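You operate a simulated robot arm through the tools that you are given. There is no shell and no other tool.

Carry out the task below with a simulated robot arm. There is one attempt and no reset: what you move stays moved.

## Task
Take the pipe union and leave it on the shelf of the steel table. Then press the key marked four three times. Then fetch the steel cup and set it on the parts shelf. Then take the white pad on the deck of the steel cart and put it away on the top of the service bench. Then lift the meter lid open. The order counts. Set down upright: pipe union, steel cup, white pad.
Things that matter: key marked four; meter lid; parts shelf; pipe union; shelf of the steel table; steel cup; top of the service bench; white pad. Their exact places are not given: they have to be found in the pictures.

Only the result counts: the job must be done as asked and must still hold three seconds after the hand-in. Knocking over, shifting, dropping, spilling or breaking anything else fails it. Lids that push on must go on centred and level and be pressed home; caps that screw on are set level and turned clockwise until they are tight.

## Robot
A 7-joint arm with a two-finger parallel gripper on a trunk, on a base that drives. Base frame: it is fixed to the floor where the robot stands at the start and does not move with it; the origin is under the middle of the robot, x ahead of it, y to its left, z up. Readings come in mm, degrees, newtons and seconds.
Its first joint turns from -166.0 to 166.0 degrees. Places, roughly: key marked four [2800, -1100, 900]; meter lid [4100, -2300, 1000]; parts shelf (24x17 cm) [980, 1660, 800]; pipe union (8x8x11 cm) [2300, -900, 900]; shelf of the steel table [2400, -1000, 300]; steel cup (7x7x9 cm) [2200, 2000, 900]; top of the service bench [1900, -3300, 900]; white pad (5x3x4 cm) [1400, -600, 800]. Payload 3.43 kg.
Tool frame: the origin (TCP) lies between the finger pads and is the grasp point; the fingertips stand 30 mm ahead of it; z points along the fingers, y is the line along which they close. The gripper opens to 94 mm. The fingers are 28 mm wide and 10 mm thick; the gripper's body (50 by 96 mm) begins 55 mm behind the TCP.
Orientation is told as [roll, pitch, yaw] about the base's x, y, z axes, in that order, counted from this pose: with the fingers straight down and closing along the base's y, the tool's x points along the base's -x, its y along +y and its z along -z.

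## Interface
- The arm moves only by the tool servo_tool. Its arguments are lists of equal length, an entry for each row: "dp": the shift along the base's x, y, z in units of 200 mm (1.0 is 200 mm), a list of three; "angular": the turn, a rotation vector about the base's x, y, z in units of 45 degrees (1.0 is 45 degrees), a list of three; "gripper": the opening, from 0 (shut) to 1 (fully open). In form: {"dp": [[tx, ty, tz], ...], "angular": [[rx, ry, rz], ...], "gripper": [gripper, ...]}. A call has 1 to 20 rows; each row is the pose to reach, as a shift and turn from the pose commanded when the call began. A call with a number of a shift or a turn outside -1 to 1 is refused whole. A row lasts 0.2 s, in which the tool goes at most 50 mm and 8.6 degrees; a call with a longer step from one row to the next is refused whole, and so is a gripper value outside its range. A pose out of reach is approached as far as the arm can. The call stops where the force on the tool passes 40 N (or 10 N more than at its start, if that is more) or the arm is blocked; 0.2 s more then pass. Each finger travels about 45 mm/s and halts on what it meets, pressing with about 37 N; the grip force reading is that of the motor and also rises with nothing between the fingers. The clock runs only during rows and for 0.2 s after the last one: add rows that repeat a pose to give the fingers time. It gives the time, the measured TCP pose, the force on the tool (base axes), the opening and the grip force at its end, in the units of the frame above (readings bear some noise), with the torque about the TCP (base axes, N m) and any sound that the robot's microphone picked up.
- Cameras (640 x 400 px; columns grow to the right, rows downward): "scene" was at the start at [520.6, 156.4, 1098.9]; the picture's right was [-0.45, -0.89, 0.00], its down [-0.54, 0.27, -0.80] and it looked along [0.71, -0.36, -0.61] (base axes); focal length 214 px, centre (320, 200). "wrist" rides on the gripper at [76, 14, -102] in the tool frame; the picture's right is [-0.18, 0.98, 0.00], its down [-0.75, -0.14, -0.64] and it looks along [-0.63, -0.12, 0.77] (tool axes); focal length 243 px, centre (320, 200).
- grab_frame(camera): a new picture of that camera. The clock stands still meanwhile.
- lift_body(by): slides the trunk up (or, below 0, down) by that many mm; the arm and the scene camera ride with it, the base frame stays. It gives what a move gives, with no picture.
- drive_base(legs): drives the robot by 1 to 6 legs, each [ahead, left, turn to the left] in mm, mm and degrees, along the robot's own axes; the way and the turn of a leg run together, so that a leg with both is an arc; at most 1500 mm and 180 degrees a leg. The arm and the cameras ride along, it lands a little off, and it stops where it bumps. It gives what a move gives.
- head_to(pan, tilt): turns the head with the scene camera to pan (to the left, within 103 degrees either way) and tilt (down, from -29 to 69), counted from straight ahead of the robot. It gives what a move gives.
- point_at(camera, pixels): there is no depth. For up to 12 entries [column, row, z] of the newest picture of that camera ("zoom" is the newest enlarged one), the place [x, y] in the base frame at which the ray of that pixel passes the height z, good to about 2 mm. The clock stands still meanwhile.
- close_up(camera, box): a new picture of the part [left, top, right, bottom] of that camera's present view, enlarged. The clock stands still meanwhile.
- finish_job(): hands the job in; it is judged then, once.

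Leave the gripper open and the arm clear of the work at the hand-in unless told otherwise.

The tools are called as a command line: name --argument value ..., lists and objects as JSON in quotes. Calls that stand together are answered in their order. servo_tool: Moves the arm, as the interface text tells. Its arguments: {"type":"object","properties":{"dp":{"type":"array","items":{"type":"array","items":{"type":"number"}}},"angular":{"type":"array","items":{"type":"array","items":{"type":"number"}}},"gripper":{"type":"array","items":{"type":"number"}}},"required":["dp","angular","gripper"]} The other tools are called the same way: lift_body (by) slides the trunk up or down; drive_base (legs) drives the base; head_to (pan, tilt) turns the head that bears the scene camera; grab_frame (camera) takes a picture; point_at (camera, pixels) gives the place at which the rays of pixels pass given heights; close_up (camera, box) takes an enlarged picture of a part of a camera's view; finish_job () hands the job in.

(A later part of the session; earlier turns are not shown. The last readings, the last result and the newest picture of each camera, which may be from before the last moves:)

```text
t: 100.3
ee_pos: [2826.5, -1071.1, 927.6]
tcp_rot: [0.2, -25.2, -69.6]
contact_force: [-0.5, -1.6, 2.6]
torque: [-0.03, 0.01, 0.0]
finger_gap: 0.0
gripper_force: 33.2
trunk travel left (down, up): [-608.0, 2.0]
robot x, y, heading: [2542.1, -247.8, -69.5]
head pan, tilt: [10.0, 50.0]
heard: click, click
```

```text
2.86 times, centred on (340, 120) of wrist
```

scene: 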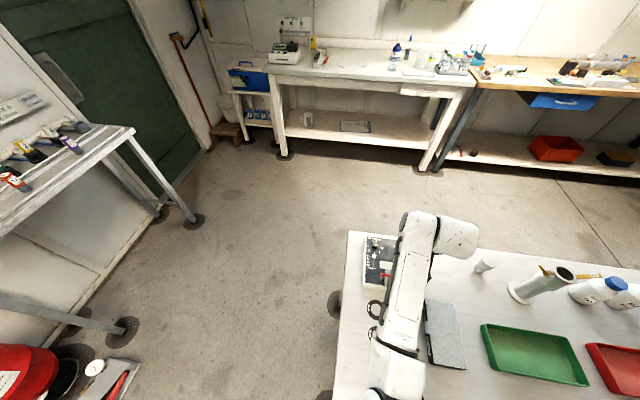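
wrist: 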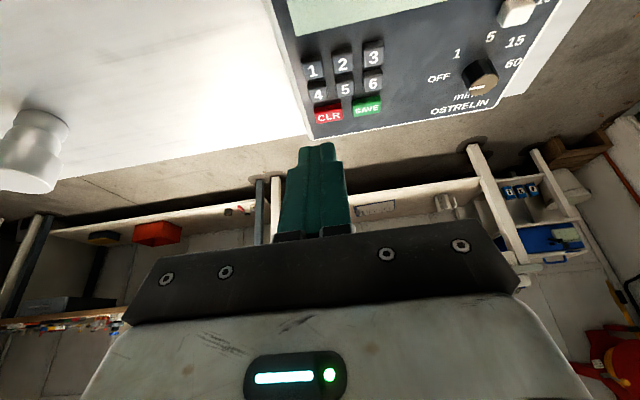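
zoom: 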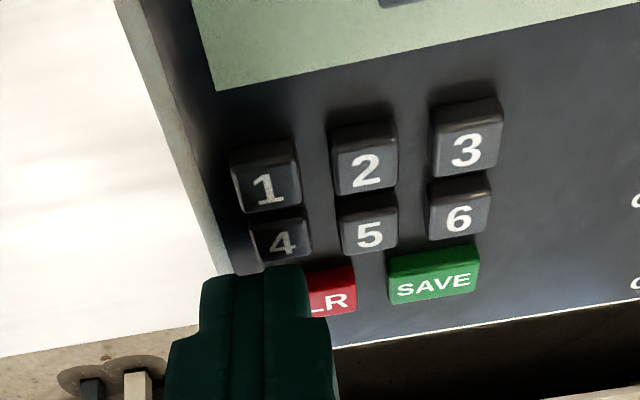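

I heard two clicks with 2.6 N of force, so the tips already touch something. I hold still and look closely at what they rest on.

close_up --camera "wrist" --box '[290, 90, 370, 160]'

close_up --camera "scene" --box '[350, 210, 450, 290]'

```text
5.71 times, centred on (330, 125) of wrist
```

zoom: 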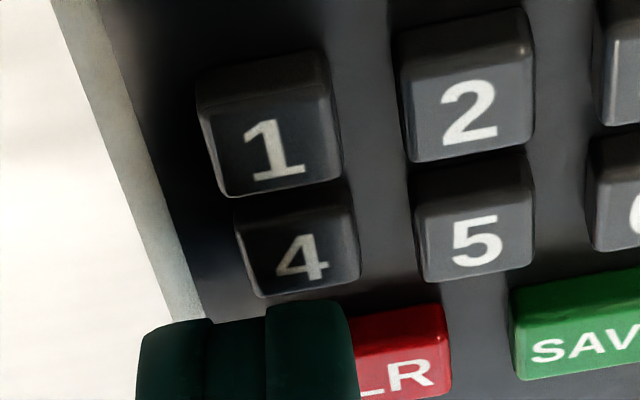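

```text
5.00 times, centred on (400, 250) of scene
```

zoom: 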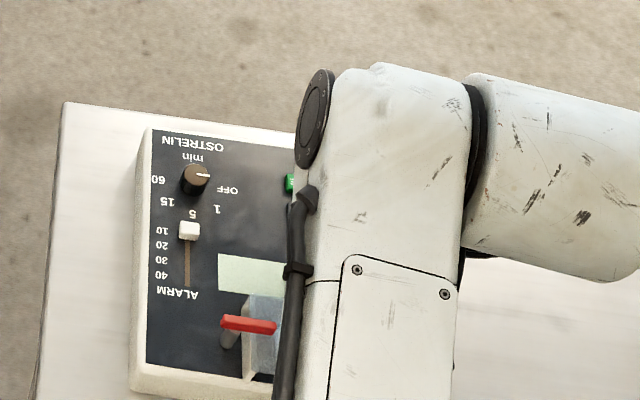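

point_at --camera "wrist" --pixels '[[317.7, 144.3, 892], [317.7, 144.3, 896], [317.7, 144.3, 900], [326.1, 135.9, 892], [326.1, 135.9, 888], [327, 142, 892], [324, 125, 892], [340, 152, 892]]'

```text
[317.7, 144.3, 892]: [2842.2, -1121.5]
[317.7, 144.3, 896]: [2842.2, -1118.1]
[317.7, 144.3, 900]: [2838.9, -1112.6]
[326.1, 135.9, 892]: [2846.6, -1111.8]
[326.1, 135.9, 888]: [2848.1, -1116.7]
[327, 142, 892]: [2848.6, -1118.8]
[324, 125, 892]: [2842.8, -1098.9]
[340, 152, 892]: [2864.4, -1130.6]
```

Those numbers came from the older wrist picture, so I take a new one at the present pose and measure again.

grab_frame --camera "wrist"

point_at --camera "wrist" --pixels '[[317.7, 144.3, 892], [317.7, 144.3, 896], [317.7, 144.3, 900], [326.1, 135.9, 892], [326.1, 135.9, 888], [327, 142, 892], [324, 125, 892], [340, 152, 892]]'

```text
taken
```

wrist: 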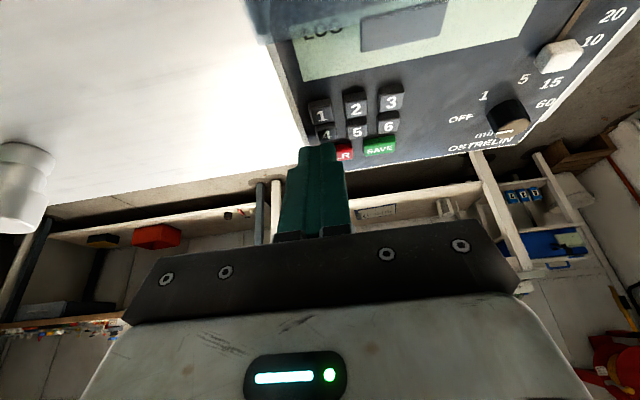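

```text
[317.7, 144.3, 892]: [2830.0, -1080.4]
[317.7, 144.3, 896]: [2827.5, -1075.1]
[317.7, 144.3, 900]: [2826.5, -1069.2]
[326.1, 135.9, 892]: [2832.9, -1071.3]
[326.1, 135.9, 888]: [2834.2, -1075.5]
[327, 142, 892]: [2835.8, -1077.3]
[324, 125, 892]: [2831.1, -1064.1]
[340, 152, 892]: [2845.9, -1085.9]
```

Key 4 looks shorter than its neighbours, so it may be depressed while the tips rest at its far edge close to CLR. I lift 25 mm, listen, and read the box's display.

servo_tool --dp '[[0, 0, 0.03], [0, 0, 0.06], [0, 0, 0.125], [0, 0, 0.125]]' --angular '[[0, 0, 0], [0, 0, 0], [0, 0, 0], [0, 0, 0]]' --gripper '[0, 0, 0, 0]'

grab_frame --camera "wrist"

close_up --camera "wrist" --box '[260, 0, 460, 160]'

```text
t: 101.3
ee_pos: [2825.7, -1071.4, 953.1]
tcp_rot: [0.3, -25.2, -69.6]
contact_force: [0.1, -0.3, -0.4]
torque: [0.01, 0.01, 0.03]
finger_gap: 0.0
gripper_force: 32.9
trunk travel left (down, up): [-608.0, 2.0]
robot x, y, heading: [2540.1, -249.0, -69.7]
head pan, tilt: [10.0, 50.0]
```

```text
taken
```

wrist: 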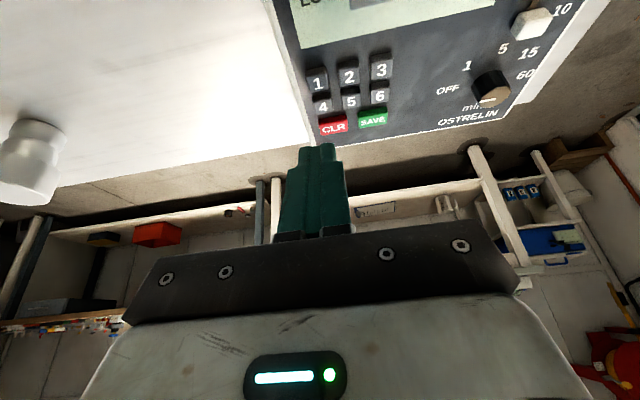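

```text
2.50 times, centred on (360, 80) of wrist
```

zoom: 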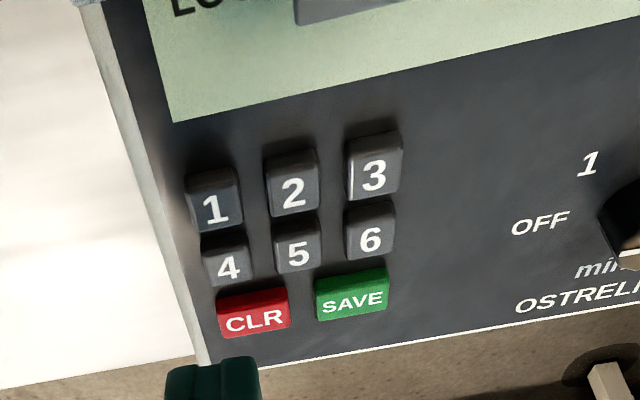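

No click on release, so clicks mean presses. I move the arm back out of the way to read the display with the scene camera.

servo_tool --dp '[[0, 0, 0.15], [-0.08, -0.03, 0.25], [-0.3, 0.02, 0.25], [-0.5, 0.1, 0.25], [-0.7, 0.2, 0.25], [-0.85, 0.3, 0.25]]' --angular '[[0, 0, 0], [0, 0, 0], [0, 0, 0], [0, 0, 0], [0, 0, 0], [0, 0, 0]]' --gripper '[0, 0, 0, 0, 0, 0]'

grab_frame --camera "scene"

close_up --camera "scene" --box '[355, 225, 425, 295]'

```text
t: 102.7
ee_pos: [2656.1, -1012.2, 1000.8]
tcp_rot: [0.1, -25.2, -69.5]
contact_force: [0.5, 0.6, 0.1]
torque: [-0.01, -0.03, 0.01]
finger_gap: 0.0
gripper_force: 32.8
trunk travel left (down, up): [-608.0, 2.0]
robot x, y, heading: [2541.4, -250.9, -69.5]
head pan, tilt: [10.0, 50.0]
```

```text
taken
```

scene: 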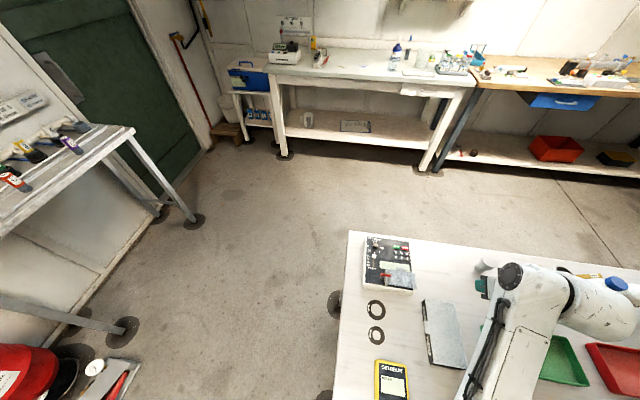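

```text
5.71 times, centred on (390, 260) of scene
```

zoom: 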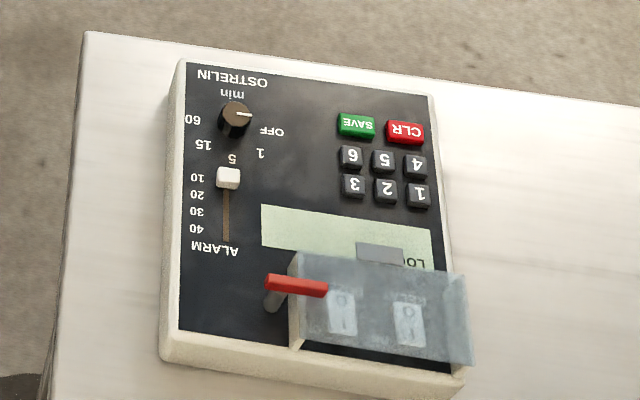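

The display shows only "LOG", so it doesn't help. The tips had landed at the far edge of key 4: the key's top is nearer z 898, which puts its centre at about (2832,-1068). I return 45 mm above it with the aim shifted 6 mm toward the robot.

servo_tool --dp '[[0.2, -0.05, 0], [0.4, -0.11, 0], [0.6, -0.18, 0], [0.78, -0.25, 0], [0.853, -0.2645, 0], [0.853, -0.2645, -0.14], [0.853, -0.2645, -0.279], [0.853, -0.2645, -0.279]]' --angular '[[0, 0, 0], [0, 0, 0], [0, 0, 0], [0, 0, 0], [0, 0, 0], [0, 0, 0], [0, 0, 0], [0, 0, 0]]' --gripper '[0, 0, 0, 0, 0, 0, 0, 0]'

grab_frame --camera "wrist"

close_up --camera "wrist" --box '[270, 60, 390, 170]'

```text
t: 104.5
ee_pos: [2827.0, -1065.4, 945.6]
tcp_rot: [0.2, -25.2, -69.6]
contact_force: [0.7, 0.2, 0.6]
torque: [0.03, 0.02, 0.01]
finger_gap: 0.0
gripper_force: 33.2
trunk travel left (down, up): [-608.0, 2.0]
robot x, y, heading: [2541.1, -246.8, -69.7]
head pan, tilt: [10.0, 50.0]
```

```text
taken
```

wrist: 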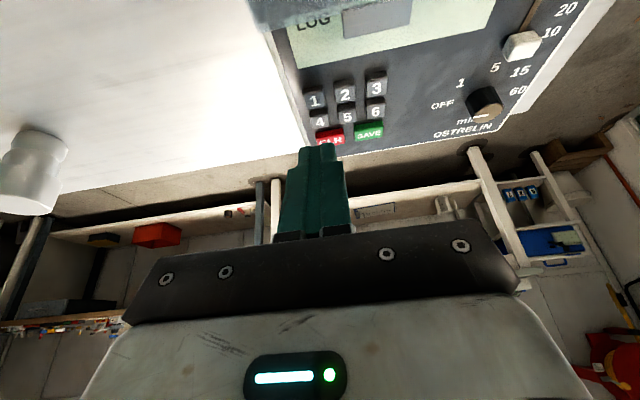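

```text
3.64 times, centred on (330, 115) of wrist
```

zoom: 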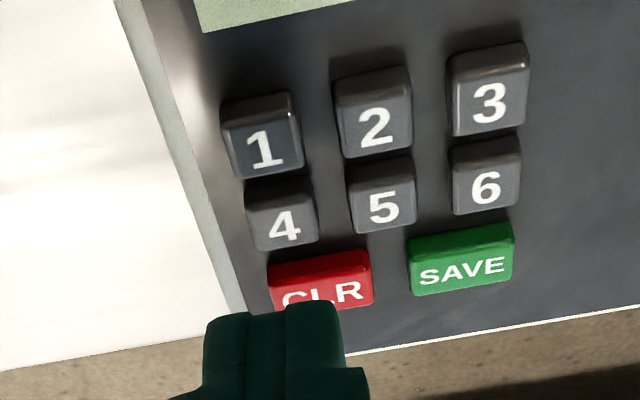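

Predicted landing is within 3 mm of key 4's middle. I shift 2.5 mm more toward the robot and press slowly in 1 mm steps, listening for clicks.

servo_tool --dp '[[-0.0045, 0.0115, -0.04], [-0.0045, 0.0115, -0.065], [-0.0045, 0.0115, -0.072], [-0.0045, 0.0115, -0.077], [-0.0045, 0.0115, -0.082], [-0.0045, 0.0115, -0.085]]' --angular '[[0, 0, 0], [0, 0, 0], [0, 0, 0], [0, 0, 0], [0, 0, 0], [0, 0, 0]]' --gripper '[0, 0, 0, 0, 0, 0]'

close_up --camera "wrist" --box '[290, 90, 370, 160]'

```text
t: 105.9
ee_pos: [2825.0, -1062.6, 928.5]
tcp_rot: [0.2, -25.0, -69.6]
contact_force: [0.3, 0.1, -0.5]
torque: [0.02, -0.01, -0.02]
finger_gap: 0.0
gripper_force: 32.8
trunk travel left (down, up): [-608.0, 2.0]
robot x, y, heading: [2538.3, -248.7, -69.6]
head pan, tilt: [10.0, 50.0]
```

```text
5.71 times, centred on (330, 125) of wrist
```

zoom: 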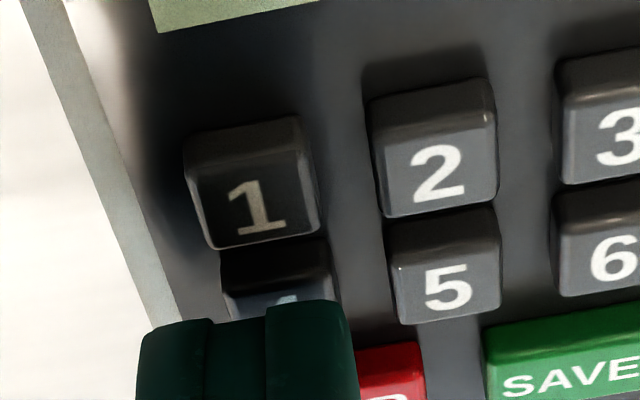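

No contact yet at TCP z 928.5; the tips hover over key 4. I continue down slowly in steps of about 0.6 mm.

servo_tool --dp '[[0, 0, -0.003], [0, 0, -0.006], [0, 0, -0.009], [0, 0, -0.012]]' --angular '[[0, 0, 0], [0, 0, 0], [0, 0, 0], [0, 0, 0]]' --gripper '[0, 0, 0, 0]'

close_up --camera "wrist" --box '[290, 90, 370, 160]'

```text
t: 106.9
ee_pos: [2826.3, -1062.4, 927.3]
tcp_rot: [0.0, -25.2, -69.6]
contact_force: [-1.0, 0.1, 1.7]
torque: [0.03, 0.03, 0.0]
finger_gap: 0.0
gripper_force: 32.7
trunk travel left (down, up): [-608.0, 2.0]
robot x, y, heading: [2538.5, -248.2, -69.5]
head pan, tilt: [10.0, 50.0]
heard: click
```

```text
5.71 times, centred on (330, 125) of wrist
```

zoom: 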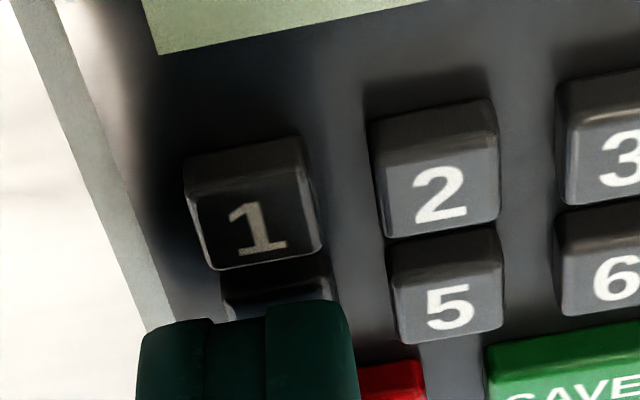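

A clean slow press gives one click. In the first contact only key 4 was down (CLR had not moved), and my two last steps straddled its switching point, so those two clicks were both key 4. That makes three presses in all, so I lift off cleanly now.

servo_tool --dp '[[0, 0, 0.1], [0, 0, 0.3], [0, 0, 0.5], [-0.1, 0.1, 0.6]]' --angular '[[0, 0, 0], [0, 0, 0], [0, 0, 0], [0, 0, 0]]' --gripper '[0, 0, 0, 0]'

grab_frame --camera "wrist"

```text
t: 107.9
ee_pos: [2806.4, -1043.0, 1046.5]
tcp_rot: [0.1, -25.2, -69.5]
contact_force: [0.8, -0.3, 0.4]
torque: [0.01, 0.02, 0.0]
finger_gap: 0.0
gripper_force: 33.2
trunk travel left (down, up): [-608.0, 2.0]
robot x, y, heading: [2541.2, -248.3, -69.7]
head pan, tilt: [10.0, 50.0]
```

```text
taken
```

wrist: 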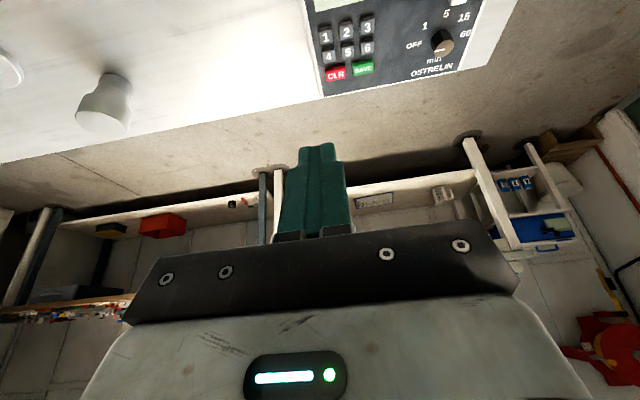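

No further click on lift-off. Next comes the steel cup near (2200,2000,900), so I back away from the table and retract the arm.

drive_base --legs '[[-500, 0, 0]]'

servo_tool --dp '[[-0.08, 0.22, 0], [-0.16, 0.44, 0], [-0.24, 0.66, 0], [-0.32, 0.88, 0], [-0.36, 0.98, 0], [-0.36, 0.98, 0]]' --angular '[[0, 0, 0], [0, 0, 0], [0, 0, 0], [0, 0, 0], [0, 0, 0], [0, 0, 0]]' --gripper '[0, 0.5, 1, 1, 1, 1]'

head_to --pan 100 --tilt 20

grab_frame --camera "scene"

head_to --pan -30 --tilt 35

grab_frame --camera "scene"

```text
t: 110.8
ee_pos: [2632.7, -573.6, 1046.5]
tcp_rot: [0.1, -25.1, -69.5]
contact_force: [-0.2, -0.4, -0.4]
torque: [-0.02, -0.02, 0.0]
finger_gap: 0.0
gripper_force: 32.9
trunk travel left (down, up): [-608.0, 2.0]
robot x, y, heading: [2368.5, 220.5, -69.2]
head pan, tilt: [10.0, 50.0]
```

```text
t: 112.2
ee_pos: [2560.3, -375.8, 1046.8]
tcp_rot: [0.1, -25.2, -69.5]
contact_force: [-0.2, -0.5, 0.5]
torque: [-0.01, -0.03, -0.04]
finger_gap: 94.1
gripper_force: 0.2
trunk travel left (down, up): [-608.0, 2.0]
robot x, y, heading: [2363.3, 220.3, -69.5]
head pan, tilt: [10.0, 50.0]
```

```text
t: 113.9
ee_pos: [2559.9, -376.2, 1046.4]
tcp_rot: [0.1, -25.1, -69.6]
contact_force: [-0.3, -0.2, -0.4]
torque: [0.04, 0.02, 0.0]
finger_gap: 94.0
gripper_force: 0.1
trunk travel left (down, up): [-608.0, 2.0]
robot x, y, heading: [2364.3, 217.7, -69.4]
head pan, tilt: [100.0, 20.0]
```

```text
taken
```

scene: 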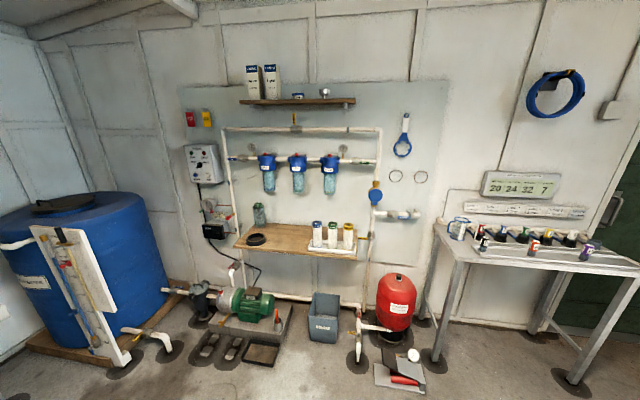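

```text
t: 116.0
ee_pos: [2560.1, -375.5, 1046.0]
tcp_rot: [0.2, -25.1, -69.5]
contact_force: [-0.4, 0.8, 0.2]
torque: [-0.02, 0.03, 0.0]
finger_gap: 94.4
gripper_force: 0.1
trunk travel left (down, up): [-608.0, 2.0]
robot x, y, heading: [2363.6, 221.0, -69.3]
head pan, tilt: [-30.0, 35.0]
```

```text
taken
```

scene: 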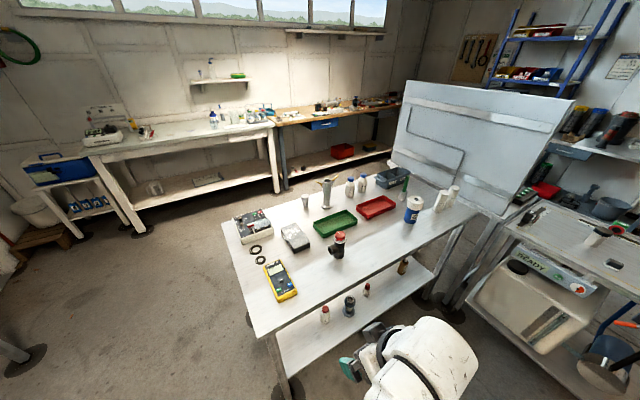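

Everything on the table looks undisturbed. I turn left in place to face the left wall (+y).

drive_base --legs '[[0, 0, 80], [0, 0, 80]]'

head_to --pan 10 --tilt 20

grab_frame --camera "scene"

head_to --pan -35 --tilt 25

grab_frame --camera "scene"

head_to --pan 60 --tilt 25

grab_frame --camera "scene"

```text
t: 123.2
ee_pos: [2388.1, 847.7, 1046.9]
tcp_rot: [0.1, -25.1, 90.4]
contact_force: [-0.5, -0.1, 0.7]
torque: [0.02, 0.03, -0.02]
finger_gap: 94.0
gripper_force: 0.0
trunk travel left (down, up): [-608.0, 2.0]
robot x, y, heading: [2370.1, 219.2, 90.1]
head pan, tilt: [-30.0, 35.0]
```

```text
t: 124.3
ee_pos: [2389.2, 847.0, 1046.4]
tcp_rot: [0.1, -25.1, 90.3]
contact_force: [0.9, -0.1, 0.0]
torque: [-0.01, 0.02, 0.0]
finger_gap: 94.2
gripper_force: 0.0
trunk travel left (down, up): [-608.0, 2.0]
robot x, y, heading: [2360.5, 221.0, 90.3]
head pan, tilt: [10.0, 20.0]
```

```text
taken
```

scene: 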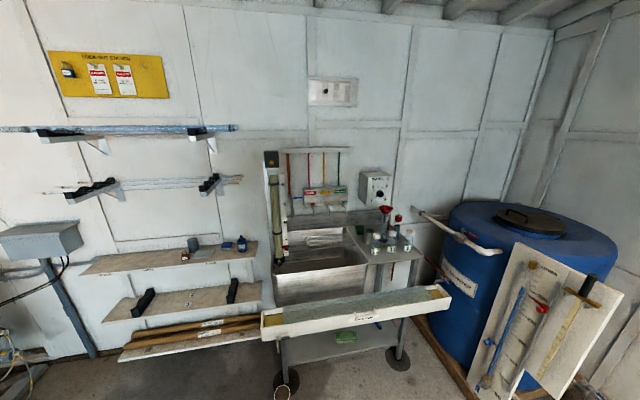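

```text
t: 125.4
ee_pos: [2389.7, 848.3, 1046.4]
tcp_rot: [0.1, -25.1, 90.3]
contact_force: [-0.1, -0.6, -0.2]
torque: [0.02, -0.02, 0.01]
finger_gap: 94.1
gripper_force: 0.0
trunk travel left (down, up): [-608.0, 2.0]
robot x, y, heading: [2366.5, 221.1, 90.5]
head pan, tilt: [-35.0, 25.0]
```

```text
taken
```

scene: 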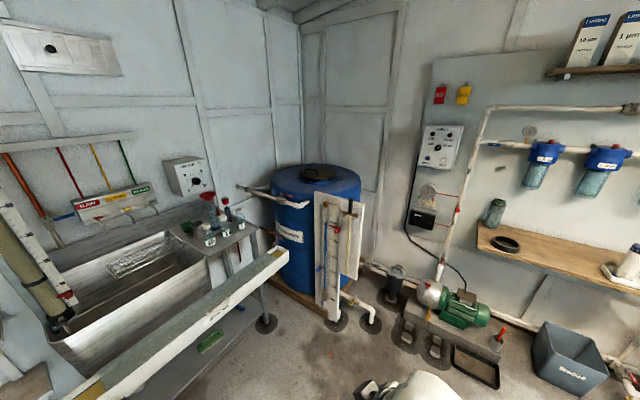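

```text
t: 127.2
ee_pos: [2388.9, 848.1, 1047.6]
tcp_rot: [0.2, -25.1, 90.3]
contact_force: [0.0, 0.3, -0.7]
torque: [0.03, -0.02, -0.02]
finger_gap: 94.5
gripper_force: 0.0
trunk travel left (down, up): [-608.0, 2.0]
robot x, y, heading: [2360.0, 218.9, 90.1]
head pan, tilt: [60.0, 25.0]
```

```text
taken
```

scene: 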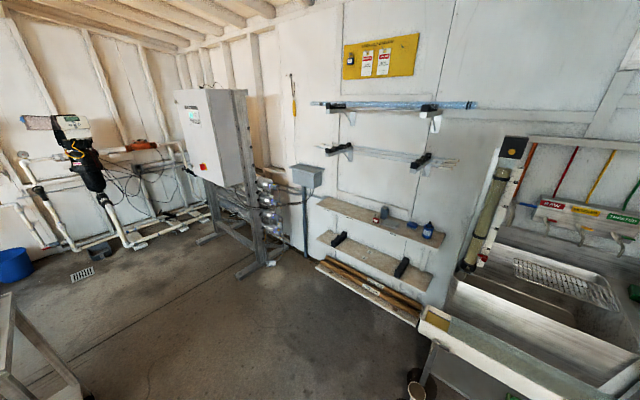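

I look closely at the sink's side board and its surroundings for the steel cup.

head_to --pan -10 --tilt 25

grab_frame --camera "scene"

close_up --camera "scene" --box '[160, 120, 360, 300]'

close_up --camera "scene" --box '[240, 160, 360, 250]'

```text
t: 128.6
ee_pos: [2388.6, 847.7, 1047.3]
tcp_rot: [0.2, -25.1, 90.3]
contact_force: [0.5, -0.4, -0.7]
torque: [0.0, 0.0, 0.0]
finger_gap: 94.0
gripper_force: 0.0
trunk travel left (down, up): [-608.0, 2.0]
robot x, y, heading: [2365.4, 219.7, 90.2]
head pan, tilt: [-10.0, 25.0]
```

```text
taken
```

scene: 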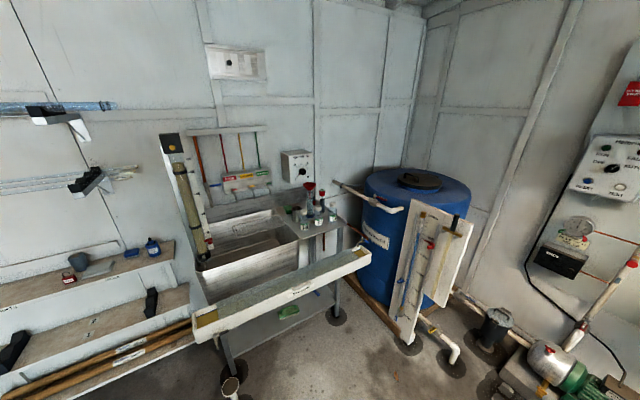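

```text
2.22 times, centred on (260, 210) of scene
```

zoom: 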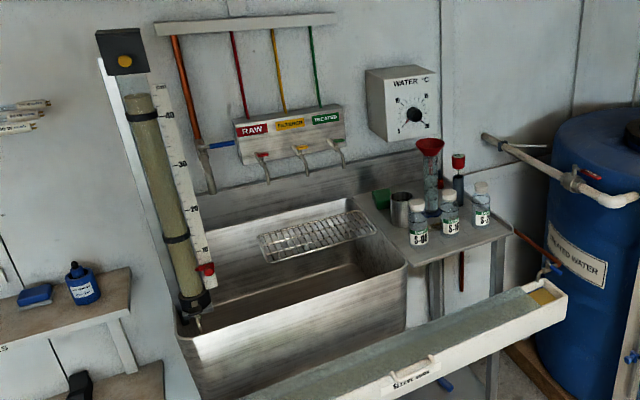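

```text
4.44 times, centred on (300, 205) of scene
```

zoom: 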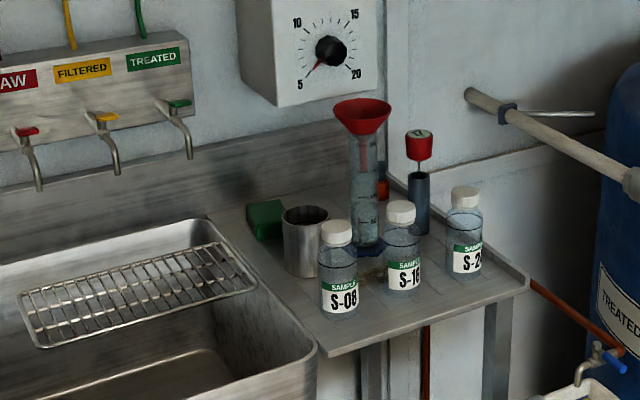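

The steel cup stands at zoom (303,240) on the draining board, close to sample bottle S-08. I measure the cup, the bottle, and the gutter in front of the sink.

point_at --camera "zoom" --pixels '[[303, 272, 850], [303, 272, 880], [303, 272, 820], [340, 312, 850], [402, 292, 850], [464, 272, 850], [267, 235, 850], [328, 352, 850], [526, 285, 850], [306, 212, 950]]'

point_at --camera "scene" --pixels '[[195, 325, 800], [370, 255, 800], [368, 265, 800], [230, 385, 0], [335, 318, 0], [225, 372, 0], [198, 345, 750], [200, 270, 850]]'

```text
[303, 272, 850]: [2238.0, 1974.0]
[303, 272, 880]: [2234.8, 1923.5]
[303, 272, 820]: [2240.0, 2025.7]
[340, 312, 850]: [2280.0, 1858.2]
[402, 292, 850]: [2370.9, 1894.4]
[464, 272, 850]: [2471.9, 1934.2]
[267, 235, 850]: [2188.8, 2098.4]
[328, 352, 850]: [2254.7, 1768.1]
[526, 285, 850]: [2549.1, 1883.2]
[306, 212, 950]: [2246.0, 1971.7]
```

```text
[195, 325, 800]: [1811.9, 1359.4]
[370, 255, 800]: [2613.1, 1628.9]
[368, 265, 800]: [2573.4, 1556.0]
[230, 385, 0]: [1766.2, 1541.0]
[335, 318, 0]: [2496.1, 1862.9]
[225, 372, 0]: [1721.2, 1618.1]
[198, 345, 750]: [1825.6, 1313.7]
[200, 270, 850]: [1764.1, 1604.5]
```

The cup is at about (2238,1974) with S-08 about 123 mm in front, a tall cylinder with funnel about 89 mm to its right, and a sponge behind. I drive closer, stopping short of the gutter, and turn square to the sink.

drive_base --legs '[[700, -150, 0], [0, 0, 18.5]]'

head_to --pan -15 --tilt 35

grab_frame --camera "scene"

grab_frame --camera "wrist"

```text
t: 133.5
ee_pos: [2339.5, 1522.9, 1047.3]
tcp_rot: [0.2, -25.1, 108.5]
contact_force: [-0.7, -0.1, -1.5]
torque: [-0.01, 0.04, 0.02]
finger_gap: 94.1
gripper_force: 0.0
trunk travel left (down, up): [-608.0, 2.0]
robot x, y, heading: [2515.2, 924.0, 108.5]
head pan, tilt: [-10.0, 25.0]
```

```text
t: 134.2
ee_pos: [2339.1, 1523.3, 1047.0]
tcp_rot: [0.1, -25.1, 108.6]
contact_force: [-0.5, -0.5, 0.0]
torque: [-0.01, 0.02, -0.02]
finger_gap: 94.1
gripper_force: 0.1
trunk travel left (down, up): [-608.0, 2.0]
robot x, y, heading: [2515.6, 925.7, 108.7]
head pan, tilt: [-15.0, 35.0]
```

```text
taken
```

scene: 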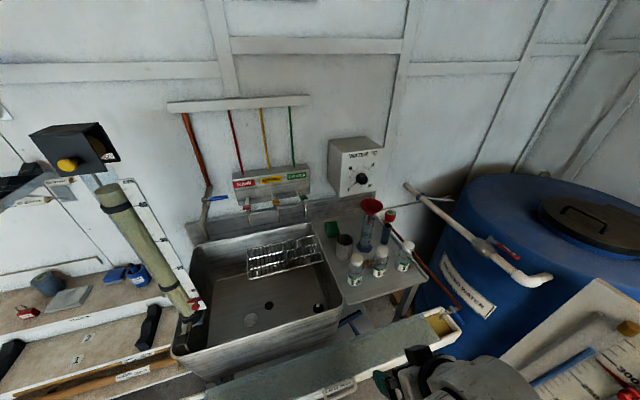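

```text
taken
```

wrist: 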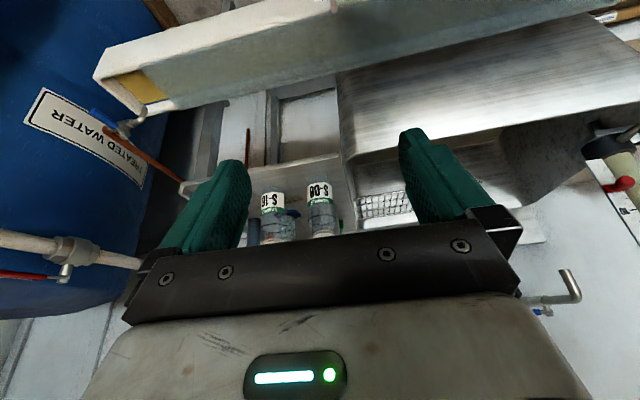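

I zoom in on the cup region from this nearer viewpoint.

close_up --camera "scene" --box '[290, 185, 430, 310]'

point_at --camera "zoom" --pixels '[[242, 288, 850], [242, 288, 870], [240, 228, 940], [240, 228, 960], [298, 350, 850], [406, 325, 850], [345, 270, 850], [185, 190, 850], [265, 385, 850], [480, 300, 850]]'

```text
3.20 times, centred on (360, 248) of scene
```

zoom: 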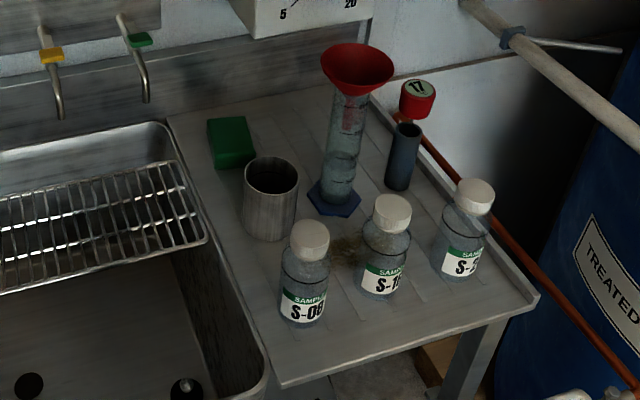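

```text
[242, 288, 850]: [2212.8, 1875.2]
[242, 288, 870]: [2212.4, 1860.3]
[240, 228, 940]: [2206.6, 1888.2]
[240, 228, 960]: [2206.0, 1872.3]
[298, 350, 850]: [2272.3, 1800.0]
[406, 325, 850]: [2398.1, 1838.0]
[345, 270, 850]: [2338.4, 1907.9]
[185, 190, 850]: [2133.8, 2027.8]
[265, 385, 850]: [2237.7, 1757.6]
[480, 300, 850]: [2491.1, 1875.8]
```

point_at --camera "zoom" --pixels '[[270, 226, 850], [270, 226, 870], [270, 226, 890], [272, 176, 940], [272, 176, 960], [304, 312, 850], [384, 287, 850], [336, 200, 850], [232, 155, 850], [283, 385, 850], [362, 205, 850], [308, 195, 850]]'

```text
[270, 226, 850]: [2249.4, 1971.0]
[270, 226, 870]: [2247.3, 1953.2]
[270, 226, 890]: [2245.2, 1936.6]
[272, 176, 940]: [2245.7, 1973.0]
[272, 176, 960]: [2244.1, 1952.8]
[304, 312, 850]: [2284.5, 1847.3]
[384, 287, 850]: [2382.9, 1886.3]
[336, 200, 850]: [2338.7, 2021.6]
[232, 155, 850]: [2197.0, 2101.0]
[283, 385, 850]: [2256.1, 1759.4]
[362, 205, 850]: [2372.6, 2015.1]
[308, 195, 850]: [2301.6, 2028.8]
```

The cup's centre is near (2247,1968), base at 854. A grip turned 45 degrees, leaning back-left, keeps the wrist and camera clear of the funnel, S-08 and the other bottles. I test that turn here in free air.

servo_tool --dp '[[0, 0, 0], [0, 0, 0], [0, 0, 0], [0, 0, 0], [0, 0, 0], [0, 0, 0], [0, 0, 0]]' --angular '[[0, 0, -0.16], [0, 0, -0.33], [0, 0, -0.5], [0, 0, -0.66], [0, 0, -0.83], [0, 0, -1.0], [0, 0, -1.0]]' --gripper '[1, 1, 1, 1, 1, 1, 1]'

grab_frame --camera "scene"

grab_frame --camera "wrist"

```text
t: 135.8
ee_pos: [2339.6, 1524.0, 1047.0]
tcp_rot: [0.0, -25.2, 63.5]
contact_force: [1.1, 0.2, 0.1]
torque: [-0.03, -0.01, 0.0]
finger_gap: 94.0
gripper_force: 0.1
trunk travel left (down, up): [-608.0, 2.0]
robot x, y, heading: [2511.6, 919.3, 108.7]
head pan, tilt: [-15.0, 35.0]
```

```text
taken
```

scene: 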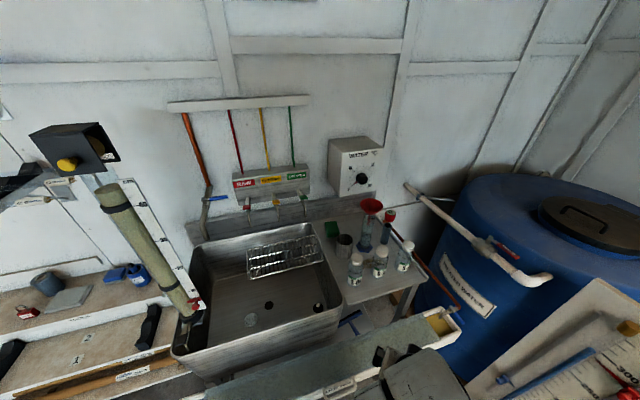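

```text
taken
```

wrist: 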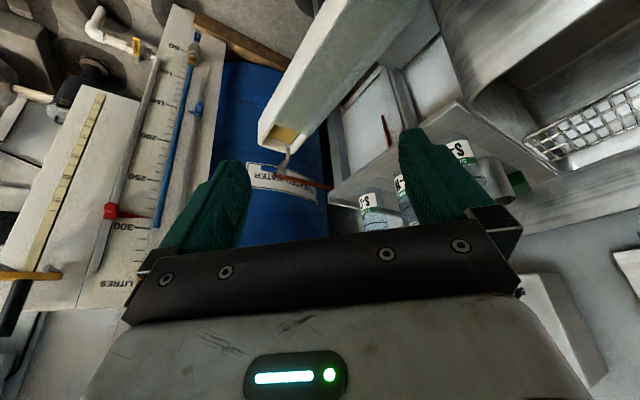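

The turn works, and the cup shows at (500,170) in the wrist view. Before driving closer I check the clearance to the white scale board and pipes on the right.

head_to --pan -60 --tilt 45

grab_frame --camera "scene"

head_to --pan -20 --tilt 65

grab_frame --camera "scene"

```text
t: 136.9
ee_pos: [2339.5, 1523.6, 1047.0]
tcp_rot: [0.1, -25.1, 63.5]
contact_force: [-0.3, -1.1, -0.7]
torque: [0.01, 0.01, 0.02]
finger_gap: 94.0
gripper_force: 0.1
trunk travel left (down, up): [-608.0, 2.0]
robot x, y, heading: [2514.0, 921.5, 108.7]
head pan, tilt: [-60.0, 45.0]
```

```text
taken
```

scene: 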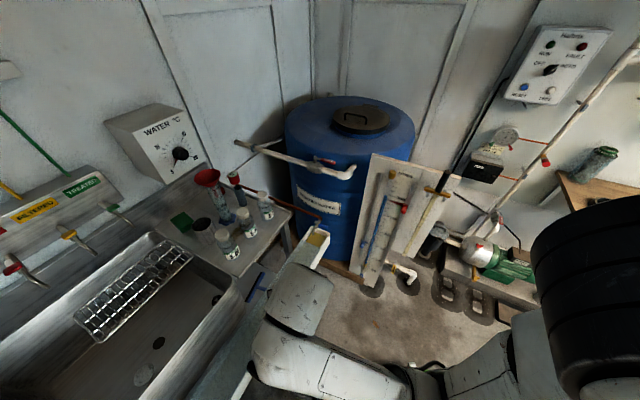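

```text
t: 138.0
ee_pos: [2338.5, 1523.9, 1047.0]
tcp_rot: [0.1, -25.1, 63.6]
contact_force: [-0.5, -0.2, 0.0]
torque: [0.01, -0.04, 0.04]
finger_gap: 94.0
gripper_force: 0.2
trunk travel left (down, up): [-608.0, 2.0]
robot x, y, heading: [2510.9, 920.6, 108.3]
head pan, tilt: [-20.0, 65.0]
```

```text
taken
```

scene: 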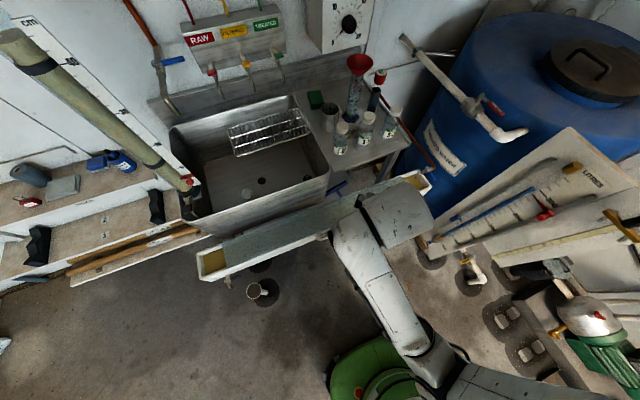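

point_at --camera "scene" --pixels '[[425, 255, 0], [470, 290, 0], [500, 315, 0], [525, 355, 0], [560, 300, 200], [200, 265, 800], [430, 180, 800], [205, 280, 750], [330, 110, 854], [345, 330, 200], [262, 300, 0], [340, 190, 300]]'

```text
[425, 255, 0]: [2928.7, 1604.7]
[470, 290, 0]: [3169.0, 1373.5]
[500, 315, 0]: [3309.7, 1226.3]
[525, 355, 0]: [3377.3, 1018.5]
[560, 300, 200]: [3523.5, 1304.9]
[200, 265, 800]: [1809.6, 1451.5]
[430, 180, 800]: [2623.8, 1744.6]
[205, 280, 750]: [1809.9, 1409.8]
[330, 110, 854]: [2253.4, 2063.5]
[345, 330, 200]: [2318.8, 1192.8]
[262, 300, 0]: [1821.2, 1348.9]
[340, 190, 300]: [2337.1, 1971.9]
```

The floor ahead is free up to the sink's legs, and the gutter is well above the base. I drive ahead 250 mm and 40 mm to the right.

drive_base --legs '[[250, -40, 0]]'

head_to --pan 0 --tilt 50

grab_frame --camera "scene"

grab_frame --camera "wrist"

```text
t: 139.8
ee_pos: [2297.1, 1773.2, 1047.5]
tcp_rot: [0.2, -25.1, 63.7]
contact_force: [0.1, -0.4, 0.7]
torque: [0.0, 0.0, 0.02]
finger_gap: 94.1
gripper_force: 0.1
trunk travel left (down, up): [-608.0, 2.0]
robot x, y, heading: [2472.6, 1169.9, 108.4]
head pan, tilt: [-20.0, 65.0]
```

```text
t: 140.7
ee_pos: [2298.6, 1773.5, 1046.5]
tcp_rot: [0.1, -25.0, 63.7]
contact_force: [0.1, 0.4, 0.0]
torque: [0.01, -0.03, 0.04]
finger_gap: 93.9
gripper_force: 0.0
trunk travel left (down, up): [-608.0, 2.0]
robot x, y, heading: [2476.2, 1169.7, 108.5]
head pan, tilt: [0.0, 50.0]
```

```text
taken
```

scene: 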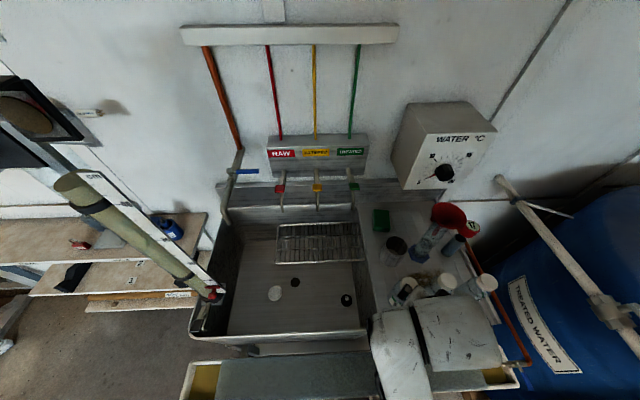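

```text
taken
```

wrist: 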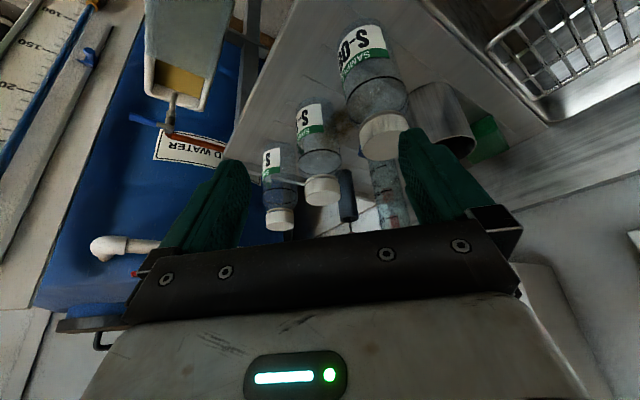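

I zoom on the cup in both views to triangulate it.

close_up --camera "scene" --box '[350, 195, 510, 310]'

close_up --camera "wrist" --box '[320, 10, 520, 190]'

```text
3.48 times, centred on (430, 252) of scene
```

zoom: 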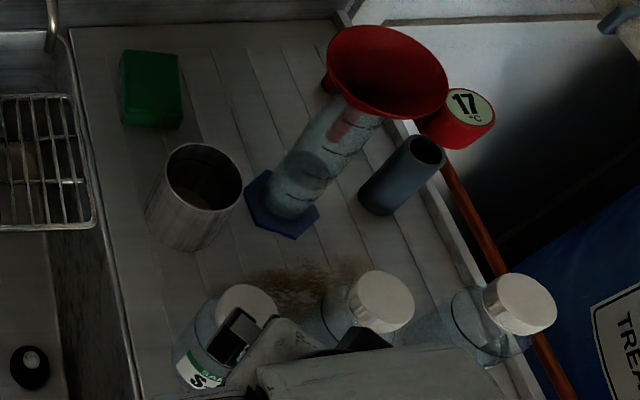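

```text
2.22 times, centred on (420, 100) of wrist
```

zoom: 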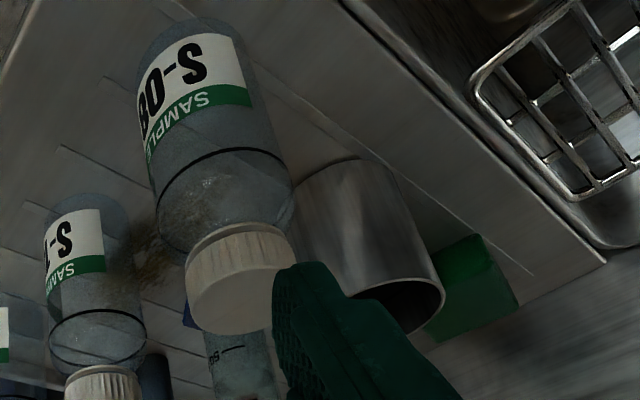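

point_at --camera "scene" --pixels '[[395.8, 245.1, 944], [395.8, 245.1, 950], [395.8, 245.1, 938], [407.7, 245.1, 944], [384, 245.1, 944], [408.1, 283, 985], [441, 216, 1100], [415.5, 253, 860]]'

point_at --camera "wrist" --pixels '[[449.3, 149.5, 944], [433, 98, 854], [399, 126, 980], [410, 112, 854]]'

```text
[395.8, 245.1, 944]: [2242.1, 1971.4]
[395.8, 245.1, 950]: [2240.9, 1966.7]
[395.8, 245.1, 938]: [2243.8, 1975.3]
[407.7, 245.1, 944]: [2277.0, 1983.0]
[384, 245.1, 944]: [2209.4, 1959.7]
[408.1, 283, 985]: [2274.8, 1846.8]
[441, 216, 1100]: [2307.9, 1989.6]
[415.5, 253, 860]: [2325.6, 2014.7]
```

```text
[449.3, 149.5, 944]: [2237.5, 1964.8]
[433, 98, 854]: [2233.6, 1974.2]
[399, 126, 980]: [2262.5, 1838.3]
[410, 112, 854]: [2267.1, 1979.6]
```

The cup's centre is (2242,1970) with its rim at 944 and a 71 mm width; S-08's cap is at (2275,1847). I rise a little, cross over, and stop 130 mm behind the grasp point along the tool axis.

servo_tool --dp '[[0, 0, 0.1], [0, 0, 0.19], [-0.08, 0.147, 0.19], [-0.16, 0.295, 0.19], [-0.24, 0.442, 0.19], [-0.32, 0.589, 0.19], [-0.405, 0.7365, 0.15], [-0.405, 0.7365, 0.0], [-0.405, 0.7365, -0.067], [-0.405, 0.7365, -0.067]]' --angular '[[0, 0, 0], [0, 0, 0], [0, 0, 0], [0, 0, 0], [0, 0, 0], [0, 0, 0], [0, 0, 0], [0, 0, 0], [0, 0, 0], [0, 0, 0]]' --gripper '[1, 1, 1, 1, 1, 1, 1, 1, 1, 1]'

grab_frame --camera "wrist"

grab_frame --camera "scene"

```text
t: 142.9
ee_pos: [2217.0, 1921.6, 1033.0]
tcp_rot: [0.1, -25.2, 63.7]
contact_force: [0.5, 0.2, -0.3]
torque: [-0.01, -0.03, 0.0]
finger_gap: 93.9
gripper_force: 0.1
out of reach, approached as far as the arm can: row 1, 2
trunk travel left (down, up): [-608.0, 2.0]
robot x, y, heading: [2471.8, 1169.6, 108.5]
head pan, tilt: [0.0, 50.0]
```

```text
taken
```

wrist: 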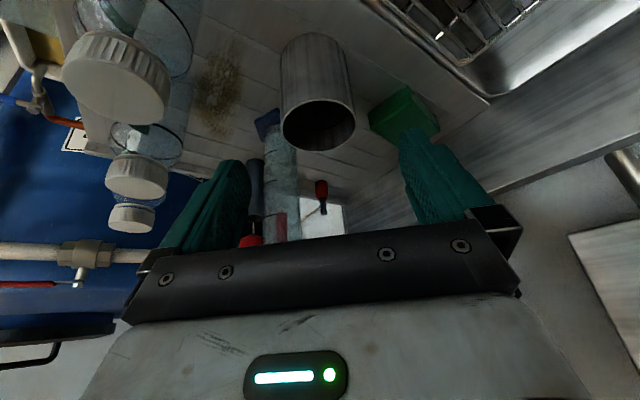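

```text
taken
```

scene: 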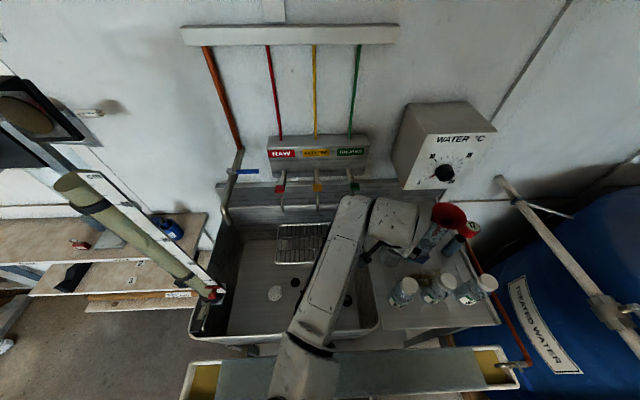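

I check how far the wrist body is from the red funnel before going down.

close_up --camera "scene" --box '[320, 170, 500, 310]'

point_at --camera "scene" --pixels '[[417, 220, 1250], [417, 220, 1150], [410, 245, 1150], [410, 245, 1100], [432, 215, 1055], [450, 218, 1055], [466, 220, 1055]]'

```text
2.86 times, centred on (410, 240) of scene
```

zoom: 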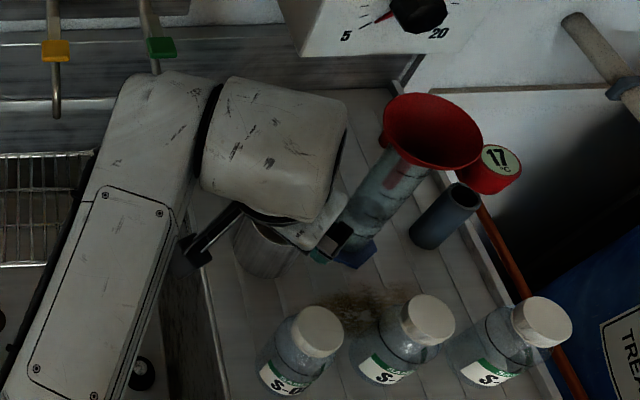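

```text
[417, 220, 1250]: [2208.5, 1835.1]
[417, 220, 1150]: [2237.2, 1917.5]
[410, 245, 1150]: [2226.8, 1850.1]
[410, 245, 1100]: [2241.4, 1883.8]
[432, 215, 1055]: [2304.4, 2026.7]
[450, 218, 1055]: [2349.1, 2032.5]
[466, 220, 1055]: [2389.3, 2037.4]
```

Clearance is about 60 mm, and the cup lies on the tool axis at (316,107). I advance 130 mm along the axis to straddle the cup.

servo_tool --dp '[[0.02, 0.04, -0.098], [0.041, 0.081, -0.197], [0.062, 0.121, -0.295], [0.083, 0.161, -0.393], [0.104, 0.202, -0.492], [0.125, 0.242, -0.59], [0.125, 0.242, -0.59]]' --angular '[[0, 0, 0], [0, 0, 0], [0, 0, 0], [0, 0, 0], [0, 0, 0], [0, 0, 0], [0, 0, 0]]' --gripper '[1, 1, 1, 1, 1, 1, 1]'

grab_frame --camera "wrist"

close_up --camera "scene" --box '[320, 170, 500, 310]'

```text
t: 144.5
ee_pos: [2242.5, 1969.4, 915.4]
tcp_rot: [0.1, -25.0, 63.7]
contact_force: [0.2, 0.8, 0.1]
torque: [0.0, -0.01, 0.01]
finger_gap: 94.0
gripper_force: 0.1
trunk travel left (down, up): [-608.0, 2.0]
robot x, y, heading: [2471.0, 1167.7, 108.6]
head pan, tilt: [0.0, 50.0]
```

```text
taken
```

wrist: 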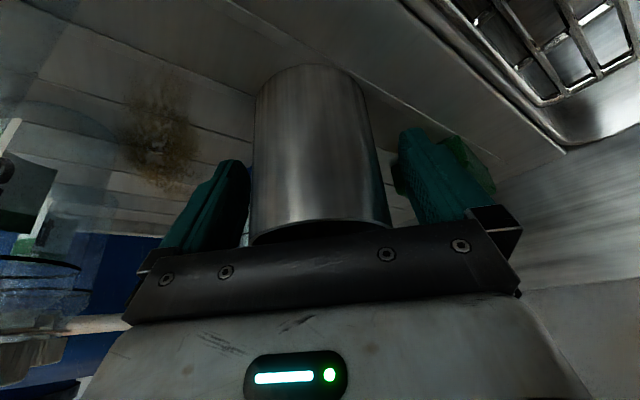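

```text
2.86 times, centred on (410, 240) of scene
```

zoom: 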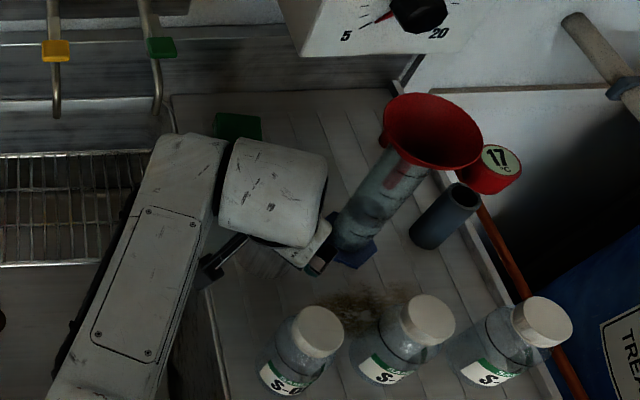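

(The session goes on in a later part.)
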